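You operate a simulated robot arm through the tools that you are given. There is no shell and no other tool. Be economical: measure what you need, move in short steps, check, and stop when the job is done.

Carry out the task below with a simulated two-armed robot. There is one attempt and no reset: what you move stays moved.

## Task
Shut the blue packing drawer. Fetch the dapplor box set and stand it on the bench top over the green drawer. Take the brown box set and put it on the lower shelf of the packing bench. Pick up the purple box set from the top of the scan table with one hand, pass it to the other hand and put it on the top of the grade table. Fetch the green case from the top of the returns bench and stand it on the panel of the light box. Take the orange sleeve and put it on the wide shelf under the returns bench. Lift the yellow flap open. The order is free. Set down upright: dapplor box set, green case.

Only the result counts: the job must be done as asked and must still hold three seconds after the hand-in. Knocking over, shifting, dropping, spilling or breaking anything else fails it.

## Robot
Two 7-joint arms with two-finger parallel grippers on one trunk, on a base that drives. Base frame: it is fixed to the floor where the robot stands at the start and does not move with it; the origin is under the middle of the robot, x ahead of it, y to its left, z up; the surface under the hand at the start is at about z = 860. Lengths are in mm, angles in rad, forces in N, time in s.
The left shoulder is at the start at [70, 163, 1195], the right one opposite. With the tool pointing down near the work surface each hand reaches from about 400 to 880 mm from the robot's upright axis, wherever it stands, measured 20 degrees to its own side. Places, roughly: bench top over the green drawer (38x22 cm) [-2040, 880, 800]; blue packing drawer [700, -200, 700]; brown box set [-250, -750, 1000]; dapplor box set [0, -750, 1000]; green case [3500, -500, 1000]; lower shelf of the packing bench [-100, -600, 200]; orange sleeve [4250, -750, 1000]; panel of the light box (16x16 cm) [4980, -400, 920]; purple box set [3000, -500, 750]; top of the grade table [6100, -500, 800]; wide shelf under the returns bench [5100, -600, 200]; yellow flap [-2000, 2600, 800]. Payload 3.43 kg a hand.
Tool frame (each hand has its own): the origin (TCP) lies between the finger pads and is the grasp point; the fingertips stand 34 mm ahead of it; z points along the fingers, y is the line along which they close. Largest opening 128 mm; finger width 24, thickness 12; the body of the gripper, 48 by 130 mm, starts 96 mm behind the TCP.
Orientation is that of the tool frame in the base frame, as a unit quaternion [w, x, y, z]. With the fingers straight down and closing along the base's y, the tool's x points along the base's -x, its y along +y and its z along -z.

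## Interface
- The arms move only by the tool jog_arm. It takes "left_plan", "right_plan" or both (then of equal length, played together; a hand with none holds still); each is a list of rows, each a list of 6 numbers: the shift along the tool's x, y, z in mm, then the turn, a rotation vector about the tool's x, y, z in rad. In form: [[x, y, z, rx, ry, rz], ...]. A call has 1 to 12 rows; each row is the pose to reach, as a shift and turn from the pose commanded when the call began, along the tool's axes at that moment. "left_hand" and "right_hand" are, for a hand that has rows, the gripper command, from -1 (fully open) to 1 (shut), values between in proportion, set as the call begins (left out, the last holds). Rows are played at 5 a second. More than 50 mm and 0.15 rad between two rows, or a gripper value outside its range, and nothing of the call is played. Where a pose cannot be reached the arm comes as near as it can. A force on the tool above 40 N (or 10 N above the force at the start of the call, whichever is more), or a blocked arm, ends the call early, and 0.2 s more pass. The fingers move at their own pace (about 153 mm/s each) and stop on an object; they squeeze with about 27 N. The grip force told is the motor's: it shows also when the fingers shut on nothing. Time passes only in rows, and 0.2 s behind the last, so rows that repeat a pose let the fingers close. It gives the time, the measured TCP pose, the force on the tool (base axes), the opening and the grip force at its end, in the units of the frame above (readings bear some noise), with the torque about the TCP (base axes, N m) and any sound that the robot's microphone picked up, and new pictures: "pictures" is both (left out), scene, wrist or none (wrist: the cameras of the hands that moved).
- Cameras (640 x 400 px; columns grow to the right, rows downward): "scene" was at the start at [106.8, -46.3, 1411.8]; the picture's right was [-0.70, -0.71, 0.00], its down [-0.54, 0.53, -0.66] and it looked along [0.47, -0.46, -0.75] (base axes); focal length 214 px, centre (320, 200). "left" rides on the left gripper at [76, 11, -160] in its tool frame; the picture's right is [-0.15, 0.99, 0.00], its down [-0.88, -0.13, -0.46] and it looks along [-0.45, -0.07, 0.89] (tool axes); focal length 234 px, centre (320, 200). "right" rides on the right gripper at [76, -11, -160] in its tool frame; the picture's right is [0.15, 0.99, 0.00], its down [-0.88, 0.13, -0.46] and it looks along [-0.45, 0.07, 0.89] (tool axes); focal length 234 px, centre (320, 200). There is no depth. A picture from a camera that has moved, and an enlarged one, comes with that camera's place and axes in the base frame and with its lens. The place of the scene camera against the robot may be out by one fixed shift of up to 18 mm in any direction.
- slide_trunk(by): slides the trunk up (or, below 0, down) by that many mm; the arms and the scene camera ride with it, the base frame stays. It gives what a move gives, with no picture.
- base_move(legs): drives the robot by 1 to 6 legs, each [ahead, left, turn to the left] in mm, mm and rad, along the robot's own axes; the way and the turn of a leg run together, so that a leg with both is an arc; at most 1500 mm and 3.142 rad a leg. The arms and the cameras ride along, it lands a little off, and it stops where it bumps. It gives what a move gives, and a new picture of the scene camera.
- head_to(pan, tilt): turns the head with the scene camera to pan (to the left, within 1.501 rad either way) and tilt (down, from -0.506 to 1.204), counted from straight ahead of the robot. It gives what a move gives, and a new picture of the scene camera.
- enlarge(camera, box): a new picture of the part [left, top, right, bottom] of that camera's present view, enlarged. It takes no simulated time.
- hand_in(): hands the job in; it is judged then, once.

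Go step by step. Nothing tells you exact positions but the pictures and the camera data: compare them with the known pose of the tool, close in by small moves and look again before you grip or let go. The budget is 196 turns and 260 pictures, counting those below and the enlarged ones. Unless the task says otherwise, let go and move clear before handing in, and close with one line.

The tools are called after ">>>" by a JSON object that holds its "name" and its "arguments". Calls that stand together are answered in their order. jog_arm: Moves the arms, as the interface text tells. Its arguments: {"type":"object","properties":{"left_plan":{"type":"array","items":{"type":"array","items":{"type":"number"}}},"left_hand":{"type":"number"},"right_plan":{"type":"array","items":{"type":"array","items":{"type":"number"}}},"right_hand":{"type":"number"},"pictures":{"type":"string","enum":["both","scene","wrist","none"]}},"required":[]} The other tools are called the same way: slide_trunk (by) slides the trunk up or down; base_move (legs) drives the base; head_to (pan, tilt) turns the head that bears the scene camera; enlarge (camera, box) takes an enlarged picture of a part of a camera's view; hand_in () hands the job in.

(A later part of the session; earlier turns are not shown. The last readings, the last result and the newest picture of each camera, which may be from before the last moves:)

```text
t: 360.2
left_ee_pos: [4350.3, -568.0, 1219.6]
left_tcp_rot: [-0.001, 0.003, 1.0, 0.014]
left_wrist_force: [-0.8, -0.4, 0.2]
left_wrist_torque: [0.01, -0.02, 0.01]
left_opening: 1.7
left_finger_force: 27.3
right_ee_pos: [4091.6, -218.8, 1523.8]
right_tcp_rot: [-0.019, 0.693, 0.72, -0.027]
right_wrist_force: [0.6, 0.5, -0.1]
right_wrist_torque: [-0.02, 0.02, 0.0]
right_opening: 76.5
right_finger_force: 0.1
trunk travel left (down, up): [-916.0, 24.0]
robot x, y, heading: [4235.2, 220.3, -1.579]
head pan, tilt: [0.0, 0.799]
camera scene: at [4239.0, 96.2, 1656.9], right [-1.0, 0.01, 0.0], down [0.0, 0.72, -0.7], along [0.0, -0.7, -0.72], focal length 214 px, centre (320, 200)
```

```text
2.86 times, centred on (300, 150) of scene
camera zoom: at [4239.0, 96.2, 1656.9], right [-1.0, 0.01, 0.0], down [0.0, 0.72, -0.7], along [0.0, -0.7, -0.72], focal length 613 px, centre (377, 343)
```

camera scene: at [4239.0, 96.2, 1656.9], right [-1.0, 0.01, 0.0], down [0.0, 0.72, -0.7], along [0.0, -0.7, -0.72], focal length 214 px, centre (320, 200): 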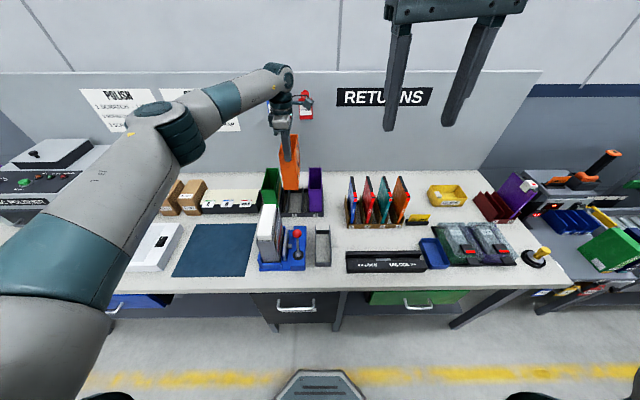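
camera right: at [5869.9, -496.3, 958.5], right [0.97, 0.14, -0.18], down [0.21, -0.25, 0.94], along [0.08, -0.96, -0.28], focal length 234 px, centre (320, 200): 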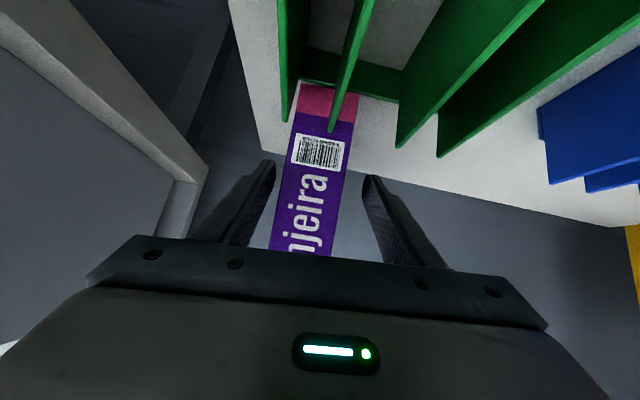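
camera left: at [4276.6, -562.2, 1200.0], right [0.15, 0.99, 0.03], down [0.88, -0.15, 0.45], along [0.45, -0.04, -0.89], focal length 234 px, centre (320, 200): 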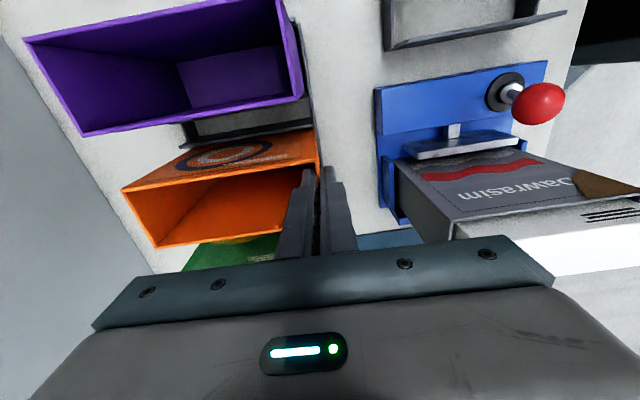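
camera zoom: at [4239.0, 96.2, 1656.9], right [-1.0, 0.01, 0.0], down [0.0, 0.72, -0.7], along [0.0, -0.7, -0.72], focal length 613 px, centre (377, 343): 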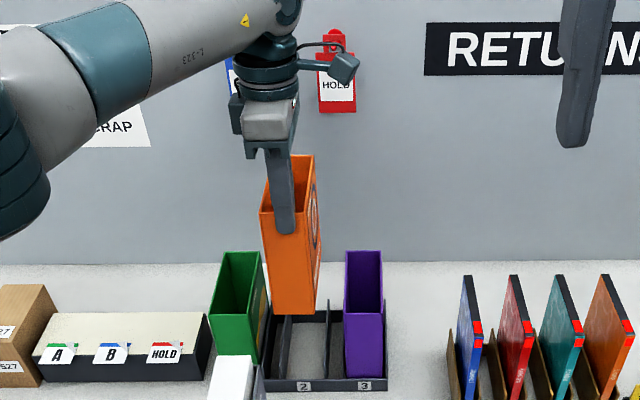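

The sleeve is out of its slot and hangs straight. I'll raise it a bit more, back away and drive to x≈4990 to look under the bench.

>>> {"name": "jog_arm", "arguments": {"left_plan": [[0, 5, -20, 0, 0, 0], [0, 15, -40, 0, 0, 0]], "pictures": "none"}}

>>> {"name": "base_move", "arguments": {"legs": [[-310, 0, 0], [0, 740, 0]]}}

>>> {"name": "jog_arm", "arguments": {"left_plan": [[0, 40, 0, 0, 0, 0], [0, 80, 0, 0, 0, 0], [0, 120, 0, 0, 0, 0], [0, 160, 0, 0, 0, 0]], "pictures": "none"}}

```text
t: 360.8
left_ee_pos: [4350.8, -554.0, 1258.5]
left_tcp_rot: [-0.002, 0.003, 1.0, 0.014]
left_wrist_force: [0.4, 1.1, 0.3]
left_wrist_torque: [-0.02, -0.02, 0.0]
left_opening: 1.7
left_finger_force: 27.1
right_ee_pos: [4093.1, -217.3, 1524.6]
right_tcp_rot: [-0.019, 0.692, 0.721, -0.028]
right_wrist_force: [0.9, 0.0, -0.2]
right_wrist_torque: [-0.03, 0.0, -0.03]
right_opening: 76.9
right_finger_force: 0.1
trunk travel left (down, up): [-916.0, 24.0]
robot x, y, heading: [4239.4, 217.9, -1.576]
head pan, tilt: [0.0, 0.799]
```

```text
t: 366.5
left_ee_pos: [5084.0, -252.9, 1257.0]
left_tcp_rot: [0.0, 0.007, 1.0, 0.014]
left_wrist_force: [0.4, -0.7, -0.3]
left_wrist_torque: [0.02, -0.03, 0.03]
left_opening: 1.7
left_finger_force: 27.3
right_ee_pos: [4828.0, 86.2, 1523.0]
right_tcp_rot: [-0.02, 0.696, 0.717, -0.027]
right_wrist_force: [-0.4, 0.3, -0.3]
right_wrist_torque: [0.0, 0.0, -0.04]
right_opening: 76.7
right_finger_force: 0.0
trunk travel left (down, up): [-916.0, 24.0]
robot x, y, heading: [4978.1, 518.0, -1.588]
head pan, tilt: [0.0, 0.799]
camera scene: at [4977.4, 398.4, 1656.8], right [-1.0, 0.01, 0.0], down [0.01, 0.72, -0.7], along [-0.01, -0.7, -0.72], focal length 214 px, centre (320, 200)
```

scene: 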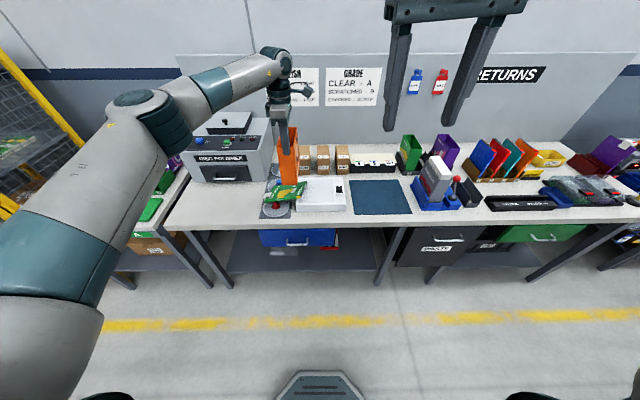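

```text
t: 367.5
left_ee_pos: [5084.6, -94.4, 1260.9]
left_tcp_rot: [-0.003, 0.007, 1.0, 0.014]
left_wrist_force: [1.0, 0.4, -0.8]
left_wrist_torque: [-0.01, 0.03, -0.03]
left_opening: 1.7
left_finger_force: 26.9
right_ee_pos: [4830.2, 85.3, 1523.9]
right_tcp_rot: [-0.02, 0.695, 0.718, -0.028]
right_wrist_force: [0.0, -0.3, 0.7]
right_wrist_torque: [-0.02, -0.03, -0.01]
right_opening: 76.8
right_finger_force: 0.2
trunk travel left (down, up): [-916.0, 24.0]
robot x, y, heading: [4974.5, 523.7, -1.588]
head pan, tilt: [0.0, 0.799]
```

The green case has been knocked over: the carried sleeve passed too low over it. I need to see how it lies now so I can stand it up again.

>>> {"name": "enlarge", "arguments": {"camera": "scene", "box": [220, 120, 400, 260]}}

>>> {"name": "enlarge", "arguments": {"camera": "left", "box": [0, 0, 640, 400]}}

```text
2.86 times, centred on (310, 190) of scene
camera zoom: at [4980.1, 399.5, 1657.0], right [-1.0, 0.01, 0.0], down [0.01, 0.72, -0.7], along [-0.01, -0.7, -0.72], focal length 613 px, centre (349, 229)
```

zoom: 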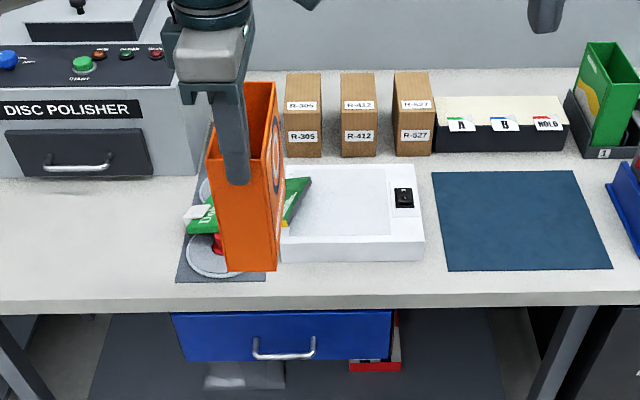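

```text
1.00 times, centred on (320, 200) of left (not enlarged: the box is as wide or as high as the picture)
camera zoom: at [5011.3, -86.4, 1421.7], right [0.16, 0.99, 0.03], down [0.88, -0.15, 0.45], along [0.45, -0.05, -0.89], focal length 234 px, centre (320, 200)
```

zoom: 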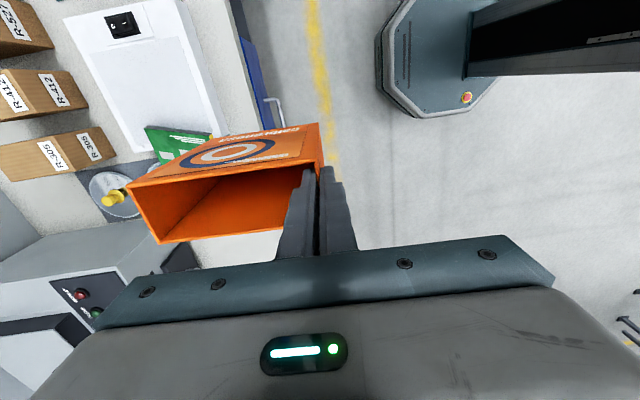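

The case is lying over the disc knobs beside the light box. I'll first set the sleeve on the shelf, then come back for it. The shelf opening without a drawer above is around x≈4620–4900, so I'll back off, shift there and lower the trunk.

>>> {"name": "base_move", "arguments": {"legs": [[-180, 0, 0.017], [0, -330, 0]]}}

>>> {"name": "slide_trunk", "arguments": {"by": -400}}

>>> {"name": "slide_trunk", "arguments": {"by": -300}}

>>> {"name": "head_to", "arguments": {"pan": 0.1, "tilt": 0.55}}

```text
t: 370.8
left_ee_pos: [4755.1, 86.7, 1260.5]
left_tcp_rot: [-0.002, 0.006, 1.0, 0.014]
left_wrist_force: [-0.4, 0.2, -0.4]
left_wrist_torque: [0.04, 0.04, -0.03]
left_opening: 1.9
left_finger_force: 26.7
right_ee_pos: [4499.5, 265.7, 1524.2]
right_tcp_rot: [-0.02, 0.696, 0.717, -0.027]
right_wrist_force: [0.4, 0.3, -0.5]
right_wrist_torque: [-0.03, 0.01, 0.0]
right_opening: 76.6
right_finger_force: 0.0
trunk travel left (down, up): [-916.0, 24.0]
robot x, y, heading: [4648.2, 702.9, -1.584]
head pan, tilt: [0.0, 0.799]
camera scene: at [4649.6, 579.8, 1656.8], right [-1.0, 0.01, 0.0], down [0.01, 0.72, -0.7], along [-0.01, -0.7, -0.72], focal length 214 px, centre (320, 200)
```

scene: 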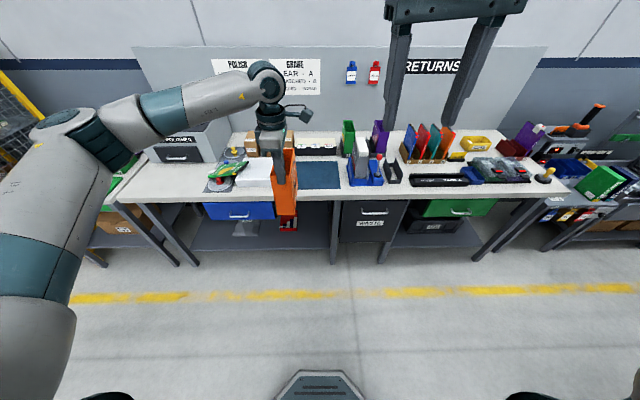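

```text
t: 374.6
left_ee_pos: [4751.6, 87.0, 859.5]
left_tcp_rot: [-0.002, 0.006, 1.0, 0.014]
left_wrist_force: [-0.7, -0.7, -0.6]
left_wrist_torque: [0.03, 0.0, -0.03]
left_opening: 1.8
left_finger_force: 26.7
right_ee_pos: [4497.5, 267.9, 1123.6]
right_tcp_rot: [-0.02, 0.696, 0.717, -0.027]
right_wrist_force: [0.1, -0.2, 0.7]
right_wrist_torque: [0.01, -0.01, 0.01]
right_opening: 76.7
right_finger_force: 0.0
trunk travel left (down, up): [-516.0, 424.0]
robot x, y, heading: [4648.4, 704.3, -1.584]
head pan, tilt: [0.0, 0.799]
```

```text
t: 377.6
left_ee_pos: [4751.8, 84.7, 560.1]
left_tcp_rot: [-0.002, 0.006, 1.0, 0.014]
left_wrist_force: [-0.3, -0.4, 0.6]
left_wrist_torque: [0.03, 0.01, -0.03]
left_opening: 1.8
left_finger_force: 26.8
right_ee_pos: [4496.3, 267.4, 824.5]
right_tcp_rot: [-0.02, 0.696, 0.718, -0.027]
right_wrist_force: [-0.3, 0.0, -0.4]
right_wrist_torque: [0.01, -0.02, 0.0]
right_opening: 76.7
right_finger_force: 0.0
trunk travel left (down, up): [-216.0, 724.0]
robot x, y, heading: [4648.8, 697.3, -1.582]
head pan, tilt: [0.0, 0.799]
```

```text
t: 378.4
left_ee_pos: [4751.6, 86.2, 560.6]
left_tcp_rot: [-0.001, 0.006, 1.0, 0.014]
left_wrist_force: [-0.5, 0.9, -0.7]
left_wrist_torque: [0.0, -0.02, 0.01]
left_opening: 1.5
left_finger_force: 27.4
right_ee_pos: [4496.5, 267.1, 823.4]
right_tcp_rot: [-0.02, 0.695, 0.718, -0.026]
right_wrist_force: [-0.4, -0.5, -0.3]
right_wrist_torque: [-0.01, 0.03, 0.0]
right_opening: 76.6
right_finger_force: 0.1
trunk travel left (down, up): [-216.0, 724.0]
robot x, y, heading: [4650.3, 700.1, -1.585]
head pan, tilt: [0.099, 0.55]
camera scene: at [4655.2, 571.4, 978.1], right [-1.0, -0.09, 0.0], down [-0.04, 0.52, -0.85], along [0.07, -0.85, -0.52], focal length 214 px, centre (320, 200)
```

scene: 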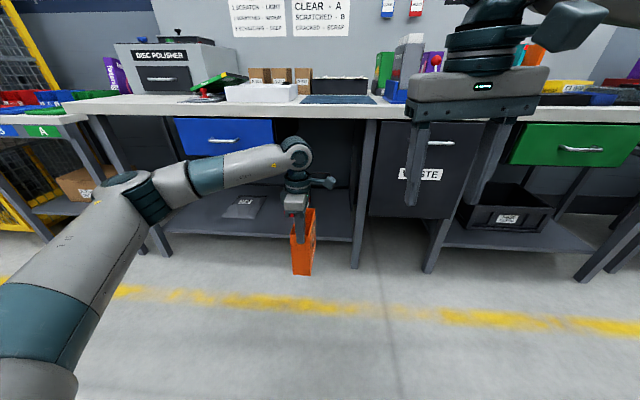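

The slot under the bench at x≈4560–4840 is free, with no drawer above it. I'll extend and raise the hand, and lower the trunk the rest of the way.

>>> {"name": "jog_arm", "arguments": {"left_plan": [[0, -30, -27, 0, 0, 0], [0, -60, -54, 0, 0, 0], [0, -90, -82, 0, 0, 0]], "pictures": "none"}}

>>> {"name": "slide_trunk", "arguments": {"by": -212}}

>>> {"name": "base_move", "arguments": {"legs": [[250, 0, 0]]}}

```text
t: 379.2
left_ee_pos: [4750.6, -5.5, 637.0]
left_tcp_rot: [-0.002, 0.006, 1.0, 0.014]
left_wrist_force: [-0.4, -0.5, -0.9]
left_wrist_torque: [0.04, 0.02, -0.03]
left_opening: 1.7
left_finger_force: 27.5
right_ee_pos: [4495.7, 267.3, 823.9]
right_tcp_rot: [-0.02, 0.696, 0.718, -0.027]
right_wrist_force: [-0.3, 0.5, -0.2]
right_wrist_torque: [0.02, -0.01, -0.03]
right_opening: 76.8
right_finger_force: 0.2
trunk travel left (down, up): [-216.0, 724.0]
robot x, y, heading: [4647.6, 703.2, -1.585]
head pan, tilt: [0.099, 0.55]
```

```text
t: 381.5
left_ee_pos: [4750.5, -3.7, 425.9]
left_tcp_rot: [-0.001, 0.006, 1.0, 0.014]
left_wrist_force: [0.5, -0.8, -0.4]
left_wrist_torque: [0.04, 0.02, 0.0]
left_opening: 1.9
left_finger_force: 27.0
right_ee_pos: [4495.9, 267.9, 612.6]
right_tcp_rot: [-0.02, 0.696, 0.717, -0.027]
right_wrist_force: [-0.5, 0.2, 0.1]
right_wrist_torque: [0.03, 0.0, -0.01]
right_opening: 76.8
right_finger_force: 0.0
trunk travel left (down, up): [-4.0, 936.0]
robot x, y, heading: [4644.6, 701.7, -1.583]
head pan, tilt: [0.099, 0.55]
```

```text
t: 383.3
left_ee_pos: [4747.4, -246.8, 423.7]
left_tcp_rot: [-0.001, 0.006, 1.0, 0.014]
left_wrist_force: [0.0, -0.2, -1.1]
left_wrist_torque: [-0.01, -0.04, 0.01]
left_opening: 1.4
left_finger_force: 27.2
right_ee_pos: [4492.8, 24.7, 612.4]
right_tcp_rot: [-0.02, 0.696, 0.718, -0.027]
right_wrist_force: [-0.2, 0.6, -0.5]
right_wrist_torque: [0.0, 0.01, 0.0]
right_opening: 77.0
right_finger_force: 0.0
trunk travel left (down, up): [-4.0, 936.0]
robot x, y, heading: [4642.7, 458.7, -1.586]
head pan, tilt: [0.099, 0.55]
camera scene: at [4651.9, 329.0, 766.2], right [-1.0, -0.09, 0.0], down [-0.04, 0.52, -0.85], along [0.07, -0.85, -0.52], focal length 214 px, centre (320, 200)
```

scene: 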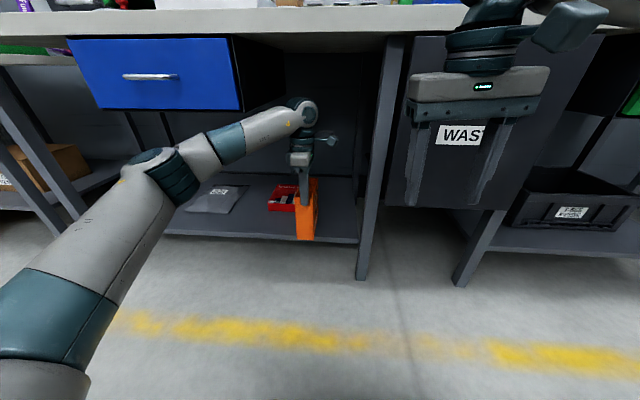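

The sleeve is above the shelf front, clear of the red box and the leg. I'll go in another 140 mm.

>>> {"name": "base_move", "arguments": {"legs": [[140, 0, 0]]}}

>>> {"name": "jog_arm", "arguments": {"left_plan": [[0, 0, 10, 0, 0, 0], [0, 0, 18, 0, 0, 0], [0, 0, 24, 0, 0, 0], [0, 0, 30, 0, 0, 0], [0, 0, 35, 0, 0, 0], [0, 0, 40, 0, 0, 0]], "pictures": "scene"}}

```text
t: 384.6
left_ee_pos: [4742.2, -388.1, 425.8]
left_tcp_rot: [-0.002, 0.006, 1.0, 0.014]
left_wrist_force: [0.1, 0.4, -0.4]
left_wrist_torque: [0.0, 0.0, -0.01]
left_opening: 1.7
left_finger_force: 27.0
right_ee_pos: [4490.8, -117.0, 612.2]
right_tcp_rot: [-0.02, 0.696, 0.717, -0.026]
right_wrist_force: [-0.7, 0.4, 0.0]
right_wrist_torque: [-0.01, 0.06, -0.03]
right_opening: 76.6
right_finger_force: 0.0
trunk travel left (down, up): [-4.0, 936.0]
robot x, y, heading: [4638.4, 318.2, -1.583]
head pan, tilt: [0.099, 0.55]
camera scene: at [4649.5, 189.0, 766.2], right [-1.0, -0.08, 0.0], down [-0.04, 0.52, -0.85], along [0.07, -0.85, -0.52], focal length 214 px, centre (320, 200)
```

scene: 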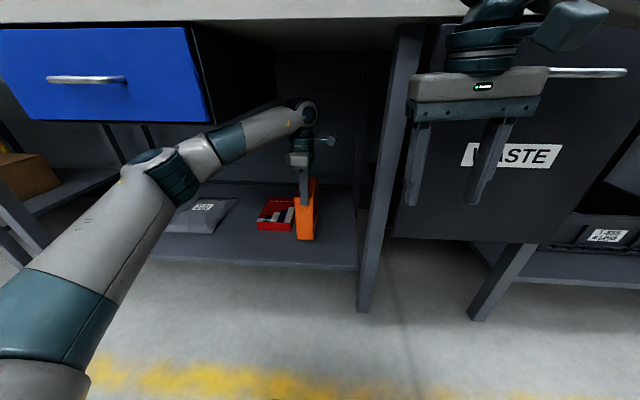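

```text
t: 386.0
left_ee_pos: [4743.4, -385.8, 384.3]
left_tcp_rot: [-0.002, 0.007, 1.0, 0.014]
left_wrist_force: [0.2, -0.2, 0.6]
left_wrist_torque: [0.03, -0.03, 0.0]
left_opening: 1.8
left_finger_force: 27.1
right_ee_pos: [4491.3, -114.2, 611.7]
right_tcp_rot: [-0.02, 0.696, 0.718, -0.026]
right_wrist_force: [-0.6, 0.7, -0.4]
right_wrist_torque: [-0.01, 0.02, 0.03]
right_opening: 76.8
right_finger_force: 0.1
trunk travel left (down, up): [-4.0, 936.0]
robot x, y, heading: [4636.3, 319.4, -1.584]
head pan, tilt: [0.099, 0.55]
camera scene: at [4649.5, 189.0, 766.2], right [-1.0, -0.08, 0.0], down [-0.04, 0.52, -0.85], along [0.07, -0.85, -0.52], focal length 214 px, centre (320, 200)
```

scene: 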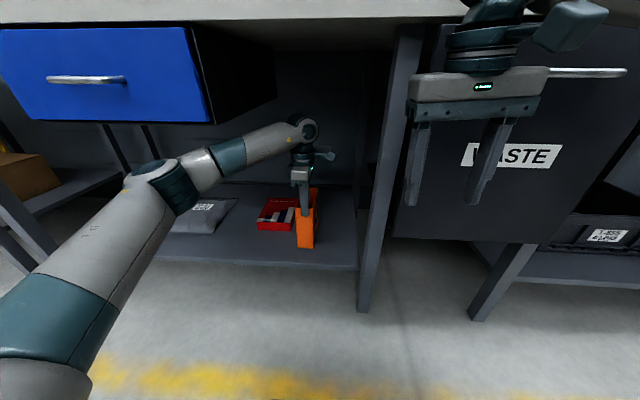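

>>> {"name": "jog_arm", "arguments": {"left_plan": [[0, 0, 4, 0, 0, 0], [0, 0, 8, 0, 0, 0], [0, 0, 12, 0, 0, 0]], "pictures": "none"}}

>>> {"name": "enlarge", "arguments": {"camera": "scene", "box": [230, 130, 390, 270]}}

```text
t: 386.8
left_ee_pos: [4743.2, -384.2, 372.2]
left_tcp_rot: [-0.001, 0.007, 1.0, 0.014]
left_wrist_force: [0.8, 0.1, -0.5]
left_wrist_torque: [0.02, -0.02, 0.0]
left_opening: 1.9
left_finger_force: 27.0
right_ee_pos: [4490.3, -114.8, 612.3]
right_tcp_rot: [-0.02, 0.696, 0.717, -0.027]
right_wrist_force: [-0.2, 0.7, -0.8]
right_wrist_torque: [-0.05, -0.01, -0.02]
right_opening: 76.7
right_finger_force: 0.0
trunk travel left (down, up): [-4.0, 936.0]
robot x, y, heading: [4639.8, 318.4, -1.583]
head pan, tilt: [0.099, 0.55]
```

```text
2.86 times, centred on (310, 200) of scene
camera zoom: at [4649.5, 189.0, 766.2], right [-1.0, -0.08, 0.0], down [-0.04, 0.52, -0.85], along [0.07, -0.85, -0.52], focal length 613 px, centre (349, 200)
```

zoom: 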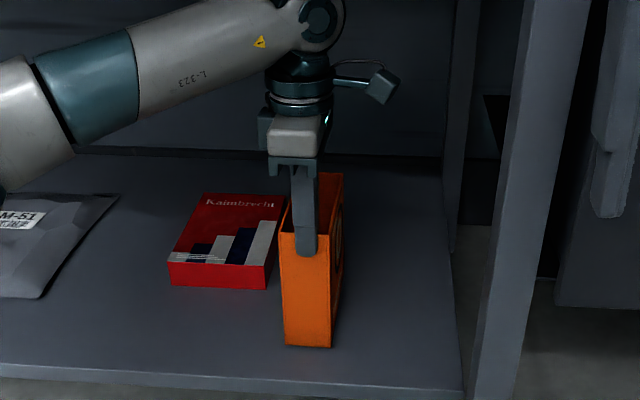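

>>> {"name": "jog_arm", "arguments": {"left_plan": [[0, 0, 4, 0, 0, 0], [0, 0, 8, 0, 0, 0], [0, 0, 12, 0, 0, 0], [0, 0, 16, 0, 0, 0], [0, 0, 20, 0, 0, 0]], "pictures": "none"}}

>>> {"name": "enlarge", "arguments": {"camera": "scene", "box": [230, 130, 390, 270]}}

```text
t: 388.0
left_ee_pos: [4742.8, -384.3, 355.1]
left_tcp_rot: [-0.003, 0.008, 1.0, 0.012]
left_wrist_force: [-0.9, 5.6, 23.0]
left_wrist_torque: [-0.77, 0.05, 0.06]
left_opening: 2.1
left_finger_force: 27.3
right_ee_pos: [4489.9, -113.4, 612.8]
right_tcp_rot: [-0.018, 0.697, 0.717, -0.027]
right_wrist_force: [-0.4, 0.0, 0.3]
right_wrist_torque: [0.0, 0.04, 0.01]
right_opening: 76.9
right_finger_force: 0.1
trunk travel left (down, up): [-4.0, 936.0]
robot x, y, heading: [4645.7, 323.4, -1.591]
head pan, tilt: [0.099, 0.55]
```

```text
2.86 times, centred on (310, 200) of scene
camera zoom: at [4649.2, 190.9, 766.7], right [-1.0, -0.08, 0.0], down [-0.04, 0.52, -0.85], along [0.07, -0.85, -0.52], focal length 613 px, centre (349, 200)
```

zoom: 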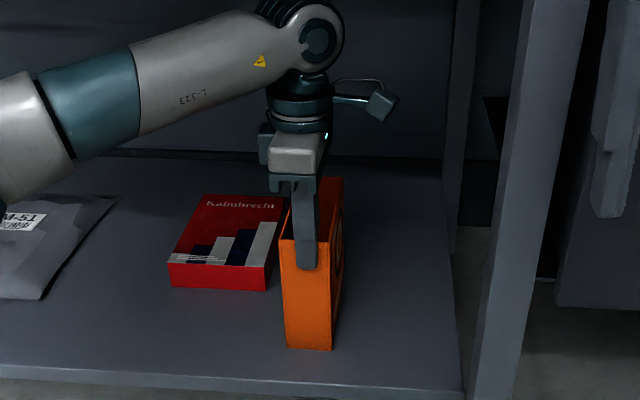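

The sleeve is down on the shelf. I'll ease off, open and rise clear.

>>> {"name": "jog_arm", "arguments": {"left_plan": [[0, 0, -2, 0, 0, 0], [0, 0, -3, 0, 0, 0]], "pictures": "none"}}

>>> {"name": "jog_arm", "arguments": {"left_plan": [[0, 0, 0, 0, 0, 0], [0, 0, 0, 0, 0, 0], [0, 0, -20, 0, 0, 0], [0, 0, -45, 0, 0, 0], [0, 0, -72, 0, 0, 0]], "left_hand": 0.4, "pictures": "none"}}

>>> {"name": "enlarge", "arguments": {"camera": "scene", "box": [230, 130, 390, 270]}}

```text
t: 388.6
left_ee_pos: [4743.7, -384.3, 356.4]
left_tcp_rot: [-0.001, 0.006, 1.0, 0.015]
left_wrist_force: [-2.3, 2.4, 10.5]
left_wrist_torque: [-0.84, 0.26, -0.13]
left_opening: 2.4
left_finger_force: 27.2
right_ee_pos: [4490.2, -113.8, 612.8]
right_tcp_rot: [-0.019, 0.696, 0.717, -0.028]
right_wrist_force: [0.0, 0.3, 0.6]
right_wrist_torque: [0.01, -0.03, -0.02]
right_opening: 76.6
right_finger_force: 0.0
trunk travel left (down, up): [-4.0, 936.0]
robot x, y, heading: [4642.8, 322.0, -1.587]
head pan, tilt: [0.099, 0.55]
```

```text
t: 389.8
left_ee_pos: [4743.8, -387.7, 432.0]
left_tcp_rot: [-0.002, 0.007, 1.0, 0.015]
left_wrist_force: [-0.7, 0.3, -0.4]
left_wrist_torque: [0.02, -0.01, 0.02]
left_opening: 38.5
left_finger_force: 0.1
right_ee_pos: [4490.3, -114.7, 611.3]
right_tcp_rot: [-0.02, 0.696, 0.717, -0.027]
right_wrist_force: [0.3, -0.1, 0.0]
right_wrist_torque: [0.03, -0.02, 0.0]
right_opening: 76.8
right_finger_force: 0.0
trunk travel left (down, up): [-4.0, 936.0]
robot x, y, heading: [4644.0, 320.0, -1.587]
head pan, tilt: [0.099, 0.55]
```

```text
2.86 times, centred on (310, 200) of scene
camera zoom: at [4649.5, 189.1, 766.2], right [-1.0, -0.08, 0.0], down [-0.04, 0.52, -0.85], along [0.07, -0.85, -0.52], focal length 613 px, centre (349, 200)
```

zoom: 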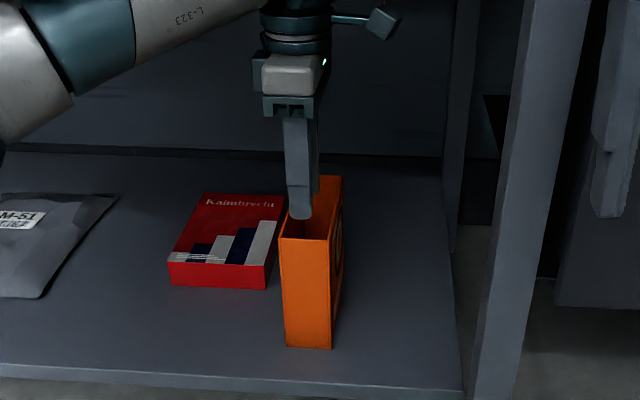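

The sleeve stands on the wide shelf. I'll back out and raise the trunk, then go to the fallen case.

>>> {"name": "base_move", "arguments": {"legs": [[-380, 0, 0]]}}

>>> {"name": "slide_trunk", "arguments": {"by": 400}}

>>> {"name": "slide_trunk", "arguments": {"by": 400}}

>>> {"name": "base_move", "arguments": {"legs": [[130, 280, 0.015]]}}

>>> {"name": "head_to", "arguments": {"pan": 0.2, "tilt": 0.8}}

```text
t: 392.2
left_ee_pos: [4750.7, -6.5, 432.0]
left_tcp_rot: [-0.002, 0.008, 1.0, 0.014]
left_wrist_force: [0.7, -0.4, -1.3]
left_wrist_torque: [-0.01, 0.01, 0.02]
left_opening: 38.3
left_finger_force: 0.1
right_ee_pos: [4496.3, 266.4, 611.0]
right_tcp_rot: [-0.02, 0.696, 0.717, -0.026]
right_wrist_force: [0.8, -0.3, -0.5]
right_wrist_torque: [-0.02, -0.02, -0.02]
right_opening: 76.6
right_finger_force: 0.1
trunk travel left (down, up): [-4.0, 936.0]
robot x, y, heading: [4646.4, 699.2, -1.584]
head pan, tilt: [0.099, 0.55]
camera scene: at [4655.6, 570.5, 766.2], right [-1.0, -0.08, 0.0], down [-0.04, 0.52, -0.85], along [0.07, -0.85, -0.52], focal length 214 px, centre (320, 200)
```

scene: 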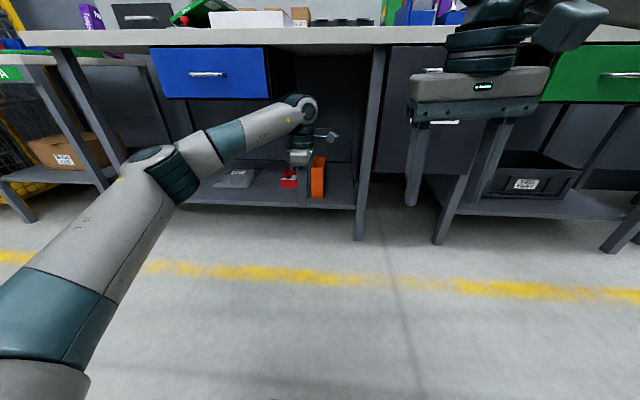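

```text
t: 396.1
left_ee_pos: [4750.5, -6.9, 832.1]
left_tcp_rot: [-0.001, 0.008, 1.0, 0.015]
left_wrist_force: [-0.3, 0.1, 0.1]
left_wrist_torque: [0.01, -0.01, 0.02]
left_opening: 38.3
left_finger_force: 0.0
right_ee_pos: [4495.8, 265.7, 1011.5]
right_tcp_rot: [-0.019, 0.696, 0.717, -0.027]
right_wrist_force: [0.3, 0.4, 0.6]
right_wrist_torque: [-0.02, -0.02, -0.01]
right_opening: 76.7
right_finger_force: 0.1
trunk travel left (down, up): [-404.0, 536.0]
robot x, y, heading: [4647.1, 704.1, -1.587]
head pan, tilt: [0.099, 0.55]
```

```text
t: 399.9
left_ee_pos: [4750.2, -5.9, 1231.2]
left_tcp_rot: [-0.002, 0.008, 1.0, 0.015]
left_wrist_force: [-0.9, -0.2, 0.5]
left_wrist_torque: [0.01, 0.01, -0.02]
left_opening: 38.5
left_finger_force: 0.1
right_ee_pos: [4495.9, 265.8, 1412.4]
right_tcp_rot: [-0.02, 0.696, 0.717, -0.027]
right_wrist_force: [-0.1, -0.7, -0.5]
right_wrist_torque: [0.02, -0.02, 0.04]
right_opening: 76.9
right_finger_force: 0.1
trunk travel left (down, up): [-804.0, 136.0]
robot x, y, heading: [4650.3, 703.5, -1.586]
head pan, tilt: [0.099, 0.55]
```

```text
t: 401.9
left_ee_pos: [5030.1, -134.2, 1232.1]
left_tcp_rot: [0.0, -0.005, 1.0, 0.014]
left_wrist_force: [-0.2, 0.6, -0.5]
left_wrist_torque: [-0.04, -0.02, 0.0]
left_opening: 38.5
left_finger_force: 0.1
right_ee_pos: [4769.9, 132.7, 1411.3]
right_tcp_rot: [-0.018, 0.688, 0.725, -0.027]
right_wrist_force: [0.5, -0.4, -0.2]
right_wrist_torque: [-0.03, 0.0, 0.01]
right_opening: 76.6
right_finger_force: 0.1
trunk travel left (down, up): [-804.0, 136.0]
robot x, y, heading: [4911.7, 571.3, -1.563]
head pan, tilt: [0.099, 0.55]
camera scene: at [4922.0, 440.9, 1566.3], right [-0.99, -0.11, 0.0], down [-0.06, 0.52, -0.85], along [0.09, -0.85, -0.52], focal length 214 px, centre (320, 200)
```

scene: 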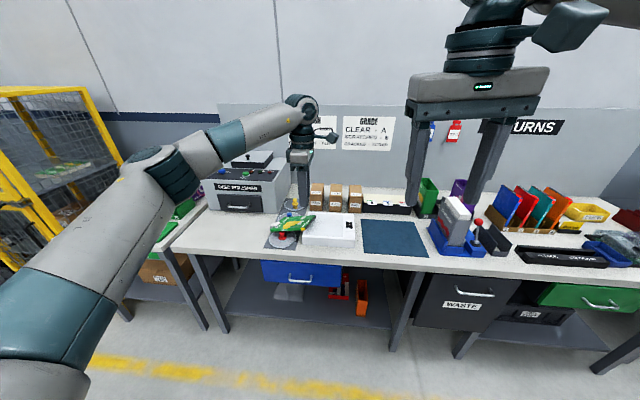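

```text
t: 402.7
left_ee_pos: [5033.5, -134.0, 1231.8]
left_tcp_rot: [-0.002, -0.005, 1.0, 0.016]
left_wrist_force: [0.0, -0.6, -0.6]
left_wrist_torque: [0.01, -0.04, -0.02]
left_opening: 38.1
left_finger_force: 0.0
right_ee_pos: [4773.2, 131.9, 1412.2]
right_tcp_rot: [-0.02, 0.688, 0.725, -0.027]
right_wrist_force: [0.8, -1.1, -0.2]
right_wrist_torque: [0.06, 0.01, 0.0]
right_opening: 76.8
right_finger_force: 0.0
trunk travel left (down, up): [-804.0, 136.0]
robot x, y, heading: [4914.4, 568.7, -1.563]
head pan, tilt: [0.201, 0.799]
camera scene: at [4931.7, 449.8, 1544.8], right [-0.98, -0.21, 0.0], down [-0.15, 0.7, -0.7], along [0.14, -0.68, -0.72], focal length 214 px, centre (320, 200)
```

scene: 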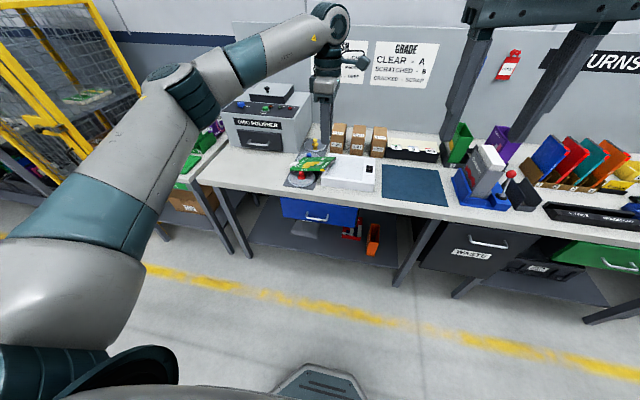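

>>> {"name": "enlarge", "arguments": {"camera": "scene", "box": [270, 130, 400, 210]}}

>>> {"name": "enlarge", "arguments": {"camera": "left", "box": [0, 0, 640, 400]}}

```text
4.92 times, centred on (335, 170) of scene
camera zoom: at [4931.7, 449.8, 1544.8], right [-0.98, -0.21, 0.0], down [-0.15, 0.7, -0.7], along [0.14, -0.68, -0.72], focal length 1056 px, centre (246, 348)
```

zoom: 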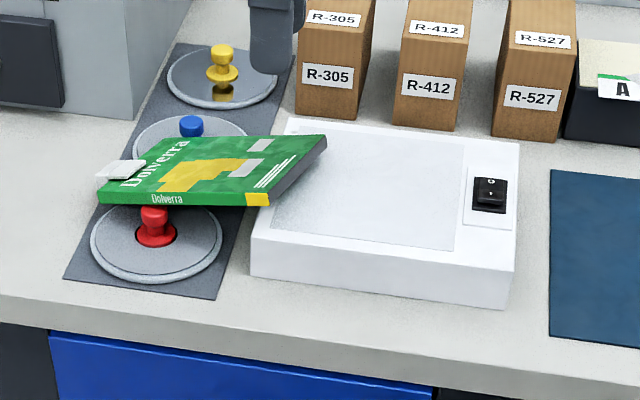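

```text
1.00 times, centred on (320, 200) of left (not enlarged: the box is as wide or as high as the picture)
camera zoom: at [4959.1, -128.8, 1392.2], right [0.14, 0.99, 0.03], down [0.88, -0.14, 0.45], along [0.45, -0.04, -0.89], focal length 234 px, centre (320, 200)
```

zoom: 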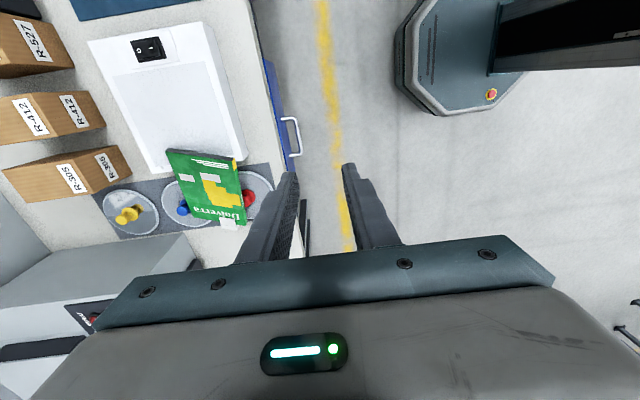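

The case lies nearly flat across the knobs, its spine toward me, bottom end on the light box edge, clip still on. I can grip its front edge with a level hand, fingers above and below, then roll it upright. I'll lower the trunk and test pitching the left hand level.

>>> {"name": "slide_trunk", "arguments": {"by": -280}}

>>> {"name": "jog_arm", "arguments": {"left_plan": [[0, 5, 0, 0.13, 0, 0], [0, 10, 0, 0.26, 0, 0], [0, 15, 0, 0.39, 0, 0], [0, 20, 0, 0.52, 0, 0], [0, 25, 0, 0.65, 0, 0], [0, 30, 0, 0.78, 0, 0], [0, 35, 0, 0.91, 0, 0], [0, 40, 0, 1.04, 0, 0], [0, 45, 0, 1.17, 0, 0], [0, 50, 0, 1.3, 0, 0], [0, 50, 0, 1.43, 0, 0], [0, 50, 0, 1.55, 0, 0]], "left_hand": 0.3, "pictures": "both"}}

```text
t: 405.5
left_ee_pos: [5031.8, -134.7, 951.9]
left_tcp_rot: [-0.002, -0.004, 1.0, 0.014]
left_wrist_force: [0.5, 0.2, -0.8]
left_wrist_torque: [0.0, 0.01, 0.03]
left_opening: 38.3
left_finger_force: 0.1
right_ee_pos: [4772.7, 132.7, 1131.8]
right_tcp_rot: [-0.02, 0.687, 0.726, -0.028]
right_wrist_force: [0.5, -0.9, -0.4]
right_wrist_torque: [0.0, -0.02, 0.05]
right_opening: 76.8
right_finger_force: 0.1
trunk travel left (down, up): [-524.0, 416.0]
robot x, y, heading: [4914.1, 573.7, -1.563]
head pan, tilt: [0.201, 0.799]
```

```text
t: 408.1
left_ee_pos: [5013.3, -78.2, 964.1]
left_tcp_rot: [0.002, -0.007, 0.725, -0.689]
left_wrist_force: [0.4, -0.9, 0.1]
left_wrist_torque: [-0.02, -0.02, -0.06]
left_opening: 44.9
left_finger_force: 0.2
left hand out of reach, approached as far as the arm can: row 11, 12
right_ee_pos: [4768.9, 134.0, 1131.5]
right_tcp_rot: [-0.017, 0.688, 0.725, -0.026]
right_wrist_force: [-0.5, -0.7, 0.4]
right_wrist_torque: [-0.03, -0.04, 0.03]
right_opening: 77.0
right_finger_force: 0.0
trunk travel left (down, up): [-524.0, 416.0]
robot x, y, heading: [4912.0, 570.7, -1.564]
head pan, tilt: [0.201, 0.799]
camera scene: at [4928.0, 452.8, 1264.9], right [-0.98, -0.21, 0.0], down [-0.15, 0.7, -0.7], along [0.15, -0.68, -0.72], focal length 214 px, centre (320, 200)
camera left: at [4936.5, 81.4, 961.6], right [0.14, 0.05, -0.99], down [0.87, 0.46, 0.15], along [0.46, -0.89, 0.02], focal length 234 px, centre (320, 200)
```

scene: 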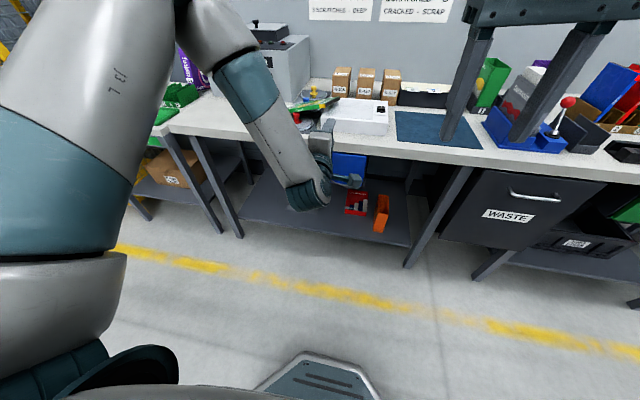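
left: 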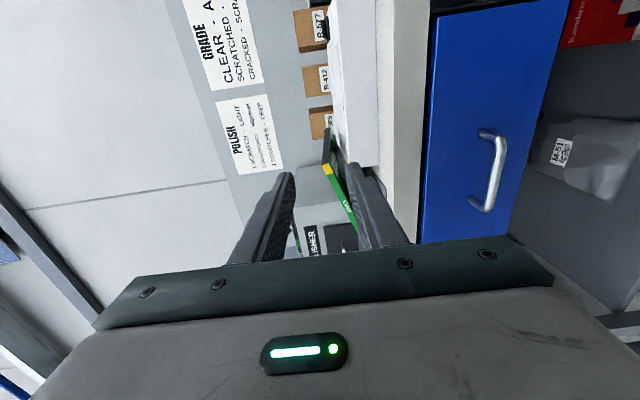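

The left hand can point level and forward. The case is inclined: its bottom edge is near (5072, -290, 952), its top lower near (5237, -335, 904), yawed about 16°. I'll move in front of it and match its tilt and yaw at a standoff.

>>> {"name": "base_move", "arguments": {"legs": [[85, 125, 0]]}}

>>> {"name": "jog_arm", "arguments": {"left_plan": [[0, 6, 15, 0, 0.07, -0.07], [0, 12, 30, 0, 0.14, -0.14], [0, 20, 45, 0, 0.21, -0.21], [0, 26, 58, 0, 0.28, -0.29]], "pictures": "wrist"}}

>>> {"name": "enlarge", "arguments": {"camera": "scene", "box": [220, 60, 420, 200]}}

```text
t: 409.5
left_ee_pos: [5144.7, -164.2, 961.3]
left_tcp_rot: [0.005, -0.008, 0.726, -0.688]
left_wrist_force: [0.0, -0.2, -0.7]
left_wrist_torque: [0.01, 0.0, 0.0]
left_opening: 44.9
left_finger_force: 0.1
right_ee_pos: [4899.5, 46.9, 1133.0]
right_tcp_rot: [-0.02, 0.687, 0.726, -0.028]
right_wrist_force: [-0.5, 0.8, 0.1]
right_wrist_torque: [-0.03, 0.0, -0.02]
right_opening: 76.7
right_finger_force: 0.2
trunk travel left (down, up): [-524.0, 416.0]
robot x, y, heading: [5041.3, 486.8, -1.564]
head pan, tilt: [0.201, 0.799]
camera scene: at [5058.7, 365.4, 1264.8], right [-0.98, -0.21, 0.0], down [-0.15, 0.7, -0.7], along [0.14, -0.68, -0.72], focal length 214 px, centre (320, 200)
```

scene: 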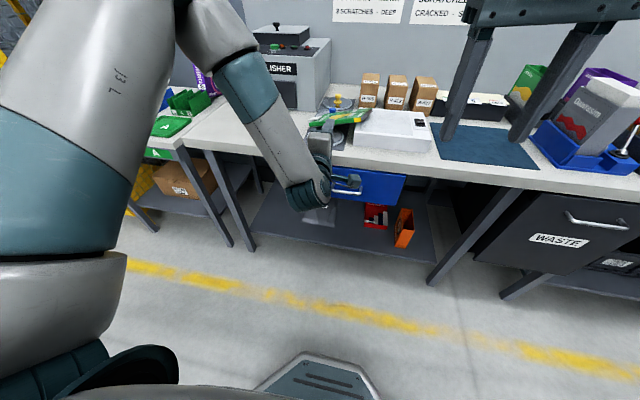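

```text
t: 410.5
left_ee_pos: [5041.8, -188.2, 994.1]
left_tcp_rot: [-0.163, -0.047, 0.723, -0.67]
left_wrist_force: [-0.5, -0.2, 0.0]
left_wrist_torque: [-0.01, -0.02, 0.02]
left_opening: 44.4
left_finger_force: 0.3
left hand out of reach, approached as far as the arm can: row 1, 2, 3, 4
right_ee_pos: [4898.2, 47.5, 1131.9]
right_tcp_rot: [-0.019, 0.687, 0.726, -0.028]
right_wrist_force: [0.3, -0.4, 0.0]
right_wrist_torque: [0.0, -0.01, -0.02]
right_opening: 76.7
right_finger_force: 0.0
trunk travel left (down, up): [-524.0, 416.0]
robot x, y, heading: [5039.0, 486.5, -1.559]
head pan, tilt: [0.201, 0.799]
camera left: at [4994.5, -18.7, 1013.5], right [-0.14, 0.07, -0.99], down [0.95, 0.3, -0.11], along [0.29, -0.95, -0.11], focal length 234 px, centre (320, 200)
```

left: 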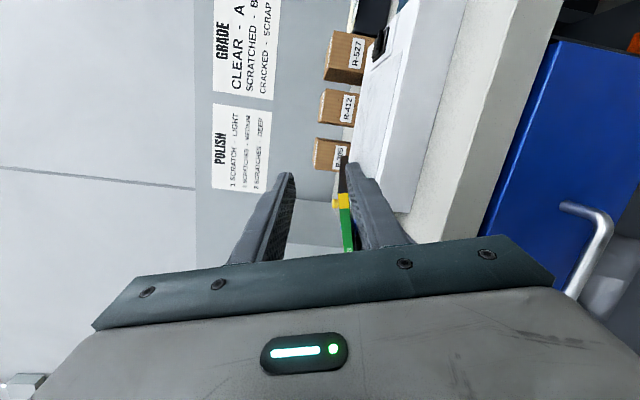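

```text
2.86 times, centred on (320, 130) of scene
camera zoom: at [5057.5, 366.1, 1264.9], right [-0.98, -0.21, 0.0], down [-0.15, 0.7, -0.7], along [0.15, -0.68, -0.72], focal length 613 px, centre (320, 400)
```

zoom: 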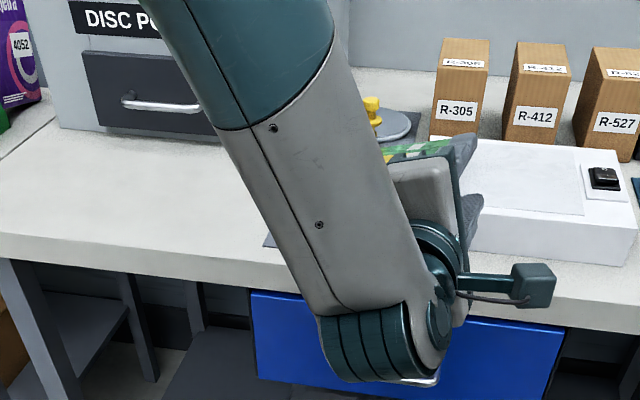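

Yawing the wrist costs reach, so I'll undo that and yaw the whole base instead, keeping a standoff in front of the case.

>>> {"name": "jog_arm", "arguments": {"left_plan": [[-26, 1, -10, 0.013, -0.041, 0], [-52, 2, -20, 0.026, -0.082, 0], [-78, 3, -30, 0.039, -0.124, 0], [-102, 4.5, -38.5, 0.052, -0.165, -0.009]], "pictures": "none"}}

>>> {"name": "base_move", "arguments": {"legs": [[0, 0, -0.28], [0, 199, 0]]}}

>>> {"name": "enlarge", "arguments": {"camera": "left", "box": [0, 0, 640, 400]}}

```text
t: 411.5
left_ee_pos: [5141.1, -164.6, 961.3]
left_tcp_rot: [-0.1, -0.113, 0.716, -0.682]
left_wrist_force: [0.5, 0.0, -0.1]
left_wrist_torque: [0.02, 0.01, 0.03]
left_opening: 44.5
left_finger_force: 0.0
left hand out of reach, approached as far as the arm can: row 3, 4
right_ee_pos: [4899.7, 47.4, 1131.6]
right_tcp_rot: [-0.02, 0.687, 0.726, -0.027]
right_wrist_force: [0.2, 0.0, 0.2]
right_wrist_torque: [-0.03, 0.02, 0.0]
right_opening: 76.7
right_finger_force: 0.1
trunk travel left (down, up): [-524.0, 416.0]
robot x, y, heading: [5041.1, 484.9, -1.565]
head pan, tilt: [0.201, 0.799]
```

```text
t: 414.1
left_ee_pos: [5153.5, -222.6, 961.5]
left_tcp_rot: [-0.196, -0.01, 0.726, -0.66]
left_wrist_force: [-0.3, 0.0, -0.2]
left_wrist_torque: [-0.02, -0.03, -0.03]
left_opening: 45.1
left_finger_force: 0.0
right_ee_pos: [4980.6, 49.2, 1132.6]
right_tcp_rot: [-0.023, 0.783, 0.621, -0.025]
right_wrist_force: [0.1, 0.5, 0.0]
right_wrist_torque: [0.01, 0.02, -0.01]
right_opening: 76.7
right_finger_force: 0.1
trunk travel left (down, up): [-524.0, 416.0]
robot x, y, heading: [5236.4, 431.5, -1.842]
head pan, tilt: [0.201, 0.799]
camera scene: at [5219.8, 310.5, 1264.8], right [-1.0, 0.07, 0.0], down [0.05, 0.72, -0.7], along [-0.05, -0.7, -0.72], focal length 214 px, centre (320, 200)
```

scene: 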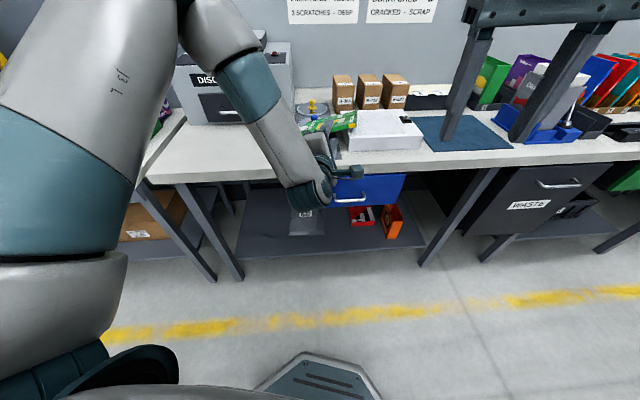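

```text
1.00 times, centred on (320, 200) of left (not enlarged: the box is as wide or as high as the picture)
camera zoom: at [5124.7, -48.5, 982.1], right [-0.13, 0.09, -0.99], down [0.97, 0.21, -0.11], along [0.2, -0.97, -0.12], focal length 234 px, centre (320, 200)
```

zoom: 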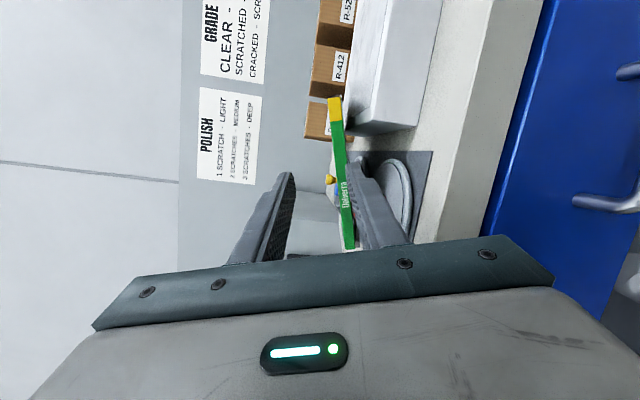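

The case spine now lines up with the fingers' tilt. I'll shift 22 mm down along the closing line and then forward so the fingers straddle its front edge.

>>> {"name": "jog_arm", "arguments": {"left_plan": [[0, 11, 0, 0, 0, 0], [0, 22, 0, 0, 0, 0], [-1, 22, 25, 0, 0, 0], [-2, 22, 50, 0, 0, 0]], "left_hand": 0.06, "pictures": "wrist"}}

```text
t: 415.1
left_ee_pos: [5125.8, -260.6, 945.4]
left_tcp_rot: [-0.192, -0.014, 0.726, -0.66]
left_wrist_force: [-0.7, 0.2, -0.1]
left_wrist_torque: [0.02, 0.0, 0.0]
left_opening: 60.2
left_finger_force: 0.1
left hand out of reach, approached as far as the arm can: row 3, 4
right_ee_pos: [4979.7, 49.8, 1131.5]
right_tcp_rot: [-0.023, 0.783, 0.621, -0.024]
right_wrist_force: [-0.3, 0.2, 0.2]
right_wrist_torque: [0.0, -0.01, -0.02]
right_opening: 76.8
right_finger_force: 0.1
trunk travel left (down, up): [-524.0, 416.0]
robot x, y, heading: [5236.1, 431.7, -1.841]
head pan, tilt: [0.201, 0.799]
camera left: at [5095.1, -88.1, 966.9], right [-0.13, 0.1, -0.99], down [0.97, 0.22, -0.11], along [0.2, -0.97, -0.12], focal length 234 px, centre (320, 200)
```

left: 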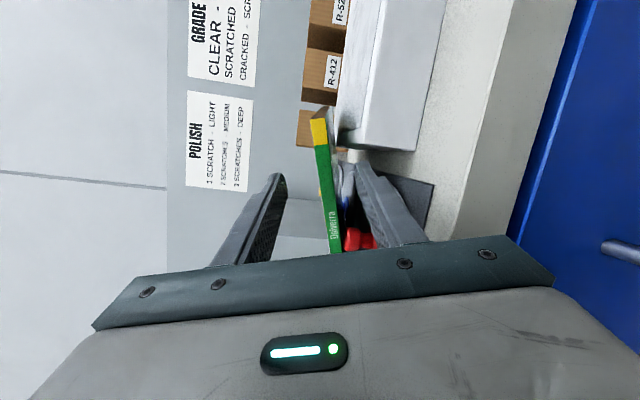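

The arm is at its forward limit here, so I'll use the base for the last 50 mm.

>>> {"name": "base_move", "arguments": {"legs": [[50, 3, 0]]}}

>>> {"name": "enlarge", "arguments": {"camera": "left", "box": [0, 0, 640, 400]}}

```text
t: 416.0
left_ee_pos: [5114.0, -308.4, 946.4]
left_tcp_rot: [-0.192, -0.014, 0.727, -0.659]
left_wrist_force: [0.6, 0.3, -0.3]
left_wrist_torque: [-0.02, -0.02, 0.01]
left_opening: 60.1
left_finger_force: 0.0
right_ee_pos: [4969.3, 1.4, 1131.6]
right_tcp_rot: [-0.024, 0.783, 0.622, -0.024]
right_wrist_force: [-0.5, -0.5, -1.1]
right_wrist_torque: [0.06, 0.02, 0.0]
right_opening: 76.6
right_finger_force: 0.1
trunk travel left (down, up): [-524.0, 416.0]
robot x, y, heading: [5228.9, 382.2, -1.845]
head pan, tilt: [0.201, 0.799]
camera scene: at [5208.5, 262.1, 1264.8], right [-1.0, 0.07, 0.0], down [0.05, 0.72, -0.7], along [-0.05, -0.69, -0.72], focal length 214 px, centre (320, 200)
```

scene: 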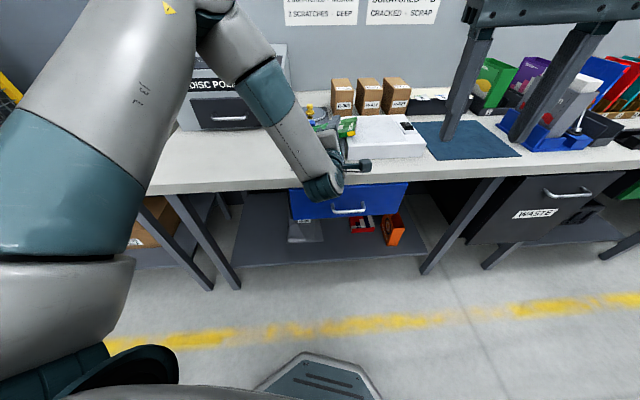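

```text
1.00 times, centred on (320, 200) of left (not enlarged: the box is as wide or as high as the picture)
camera zoom: at [5084.3, -135.7, 966.9], right [-0.13, 0.1, -0.99], down [0.97, 0.22, -0.11], along [0.2, -0.97, -0.12], focal length 234 px, centre (320, 200)
```

zoom: 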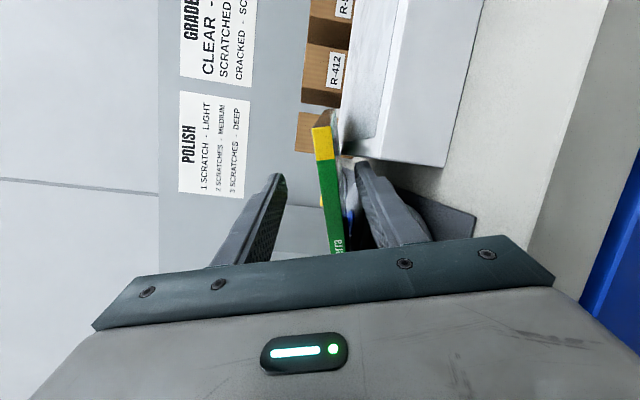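

The front edge is between the fingers. I'll close.

>>> {"name": "jog_arm", "arguments": {"left_plan": [[0, 0, 0, 0, 0, 0], [0, 0, 0, 0, 0, 0], [0, 0, 0, 0, 0, 0]], "left_hand": 1, "pictures": "wrist"}}

```text
t: 416.8
left_ee_pos: [5114.3, -307.8, 945.8]
left_tcp_rot: [-0.191, -0.013, 0.727, -0.66]
left_wrist_force: [0.6, 0.6, -1.3]
left_wrist_torque: [0.07, 0.03, -0.01]
left_opening: 13.3
left_finger_force: 26.5
right_ee_pos: [4970.4, 2.0, 1131.4]
right_tcp_rot: [-0.024, 0.783, 0.621, -0.025]
right_wrist_force: [0.6, 0.1, -0.5]
right_wrist_torque: [-0.01, 0.0, -0.02]
right_opening: 76.9
right_finger_force: 0.1
trunk travel left (down, up): [-524.0, 416.0]
robot x, y, heading: [5228.8, 383.5, -1.849]
head pan, tilt: [0.201, 0.799]
camera left: at [5084.7, -134.9, 967.4], right [-0.13, 0.1, -0.99], down [0.97, 0.22, -0.11], along [0.2, -0.97, -0.12], focal length 234 px, centre (320, 200)
```

left: 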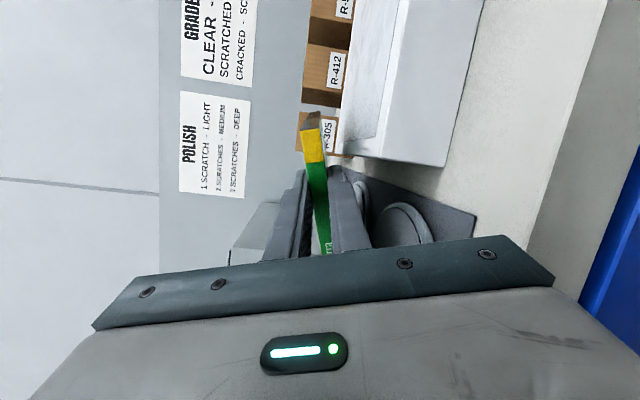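

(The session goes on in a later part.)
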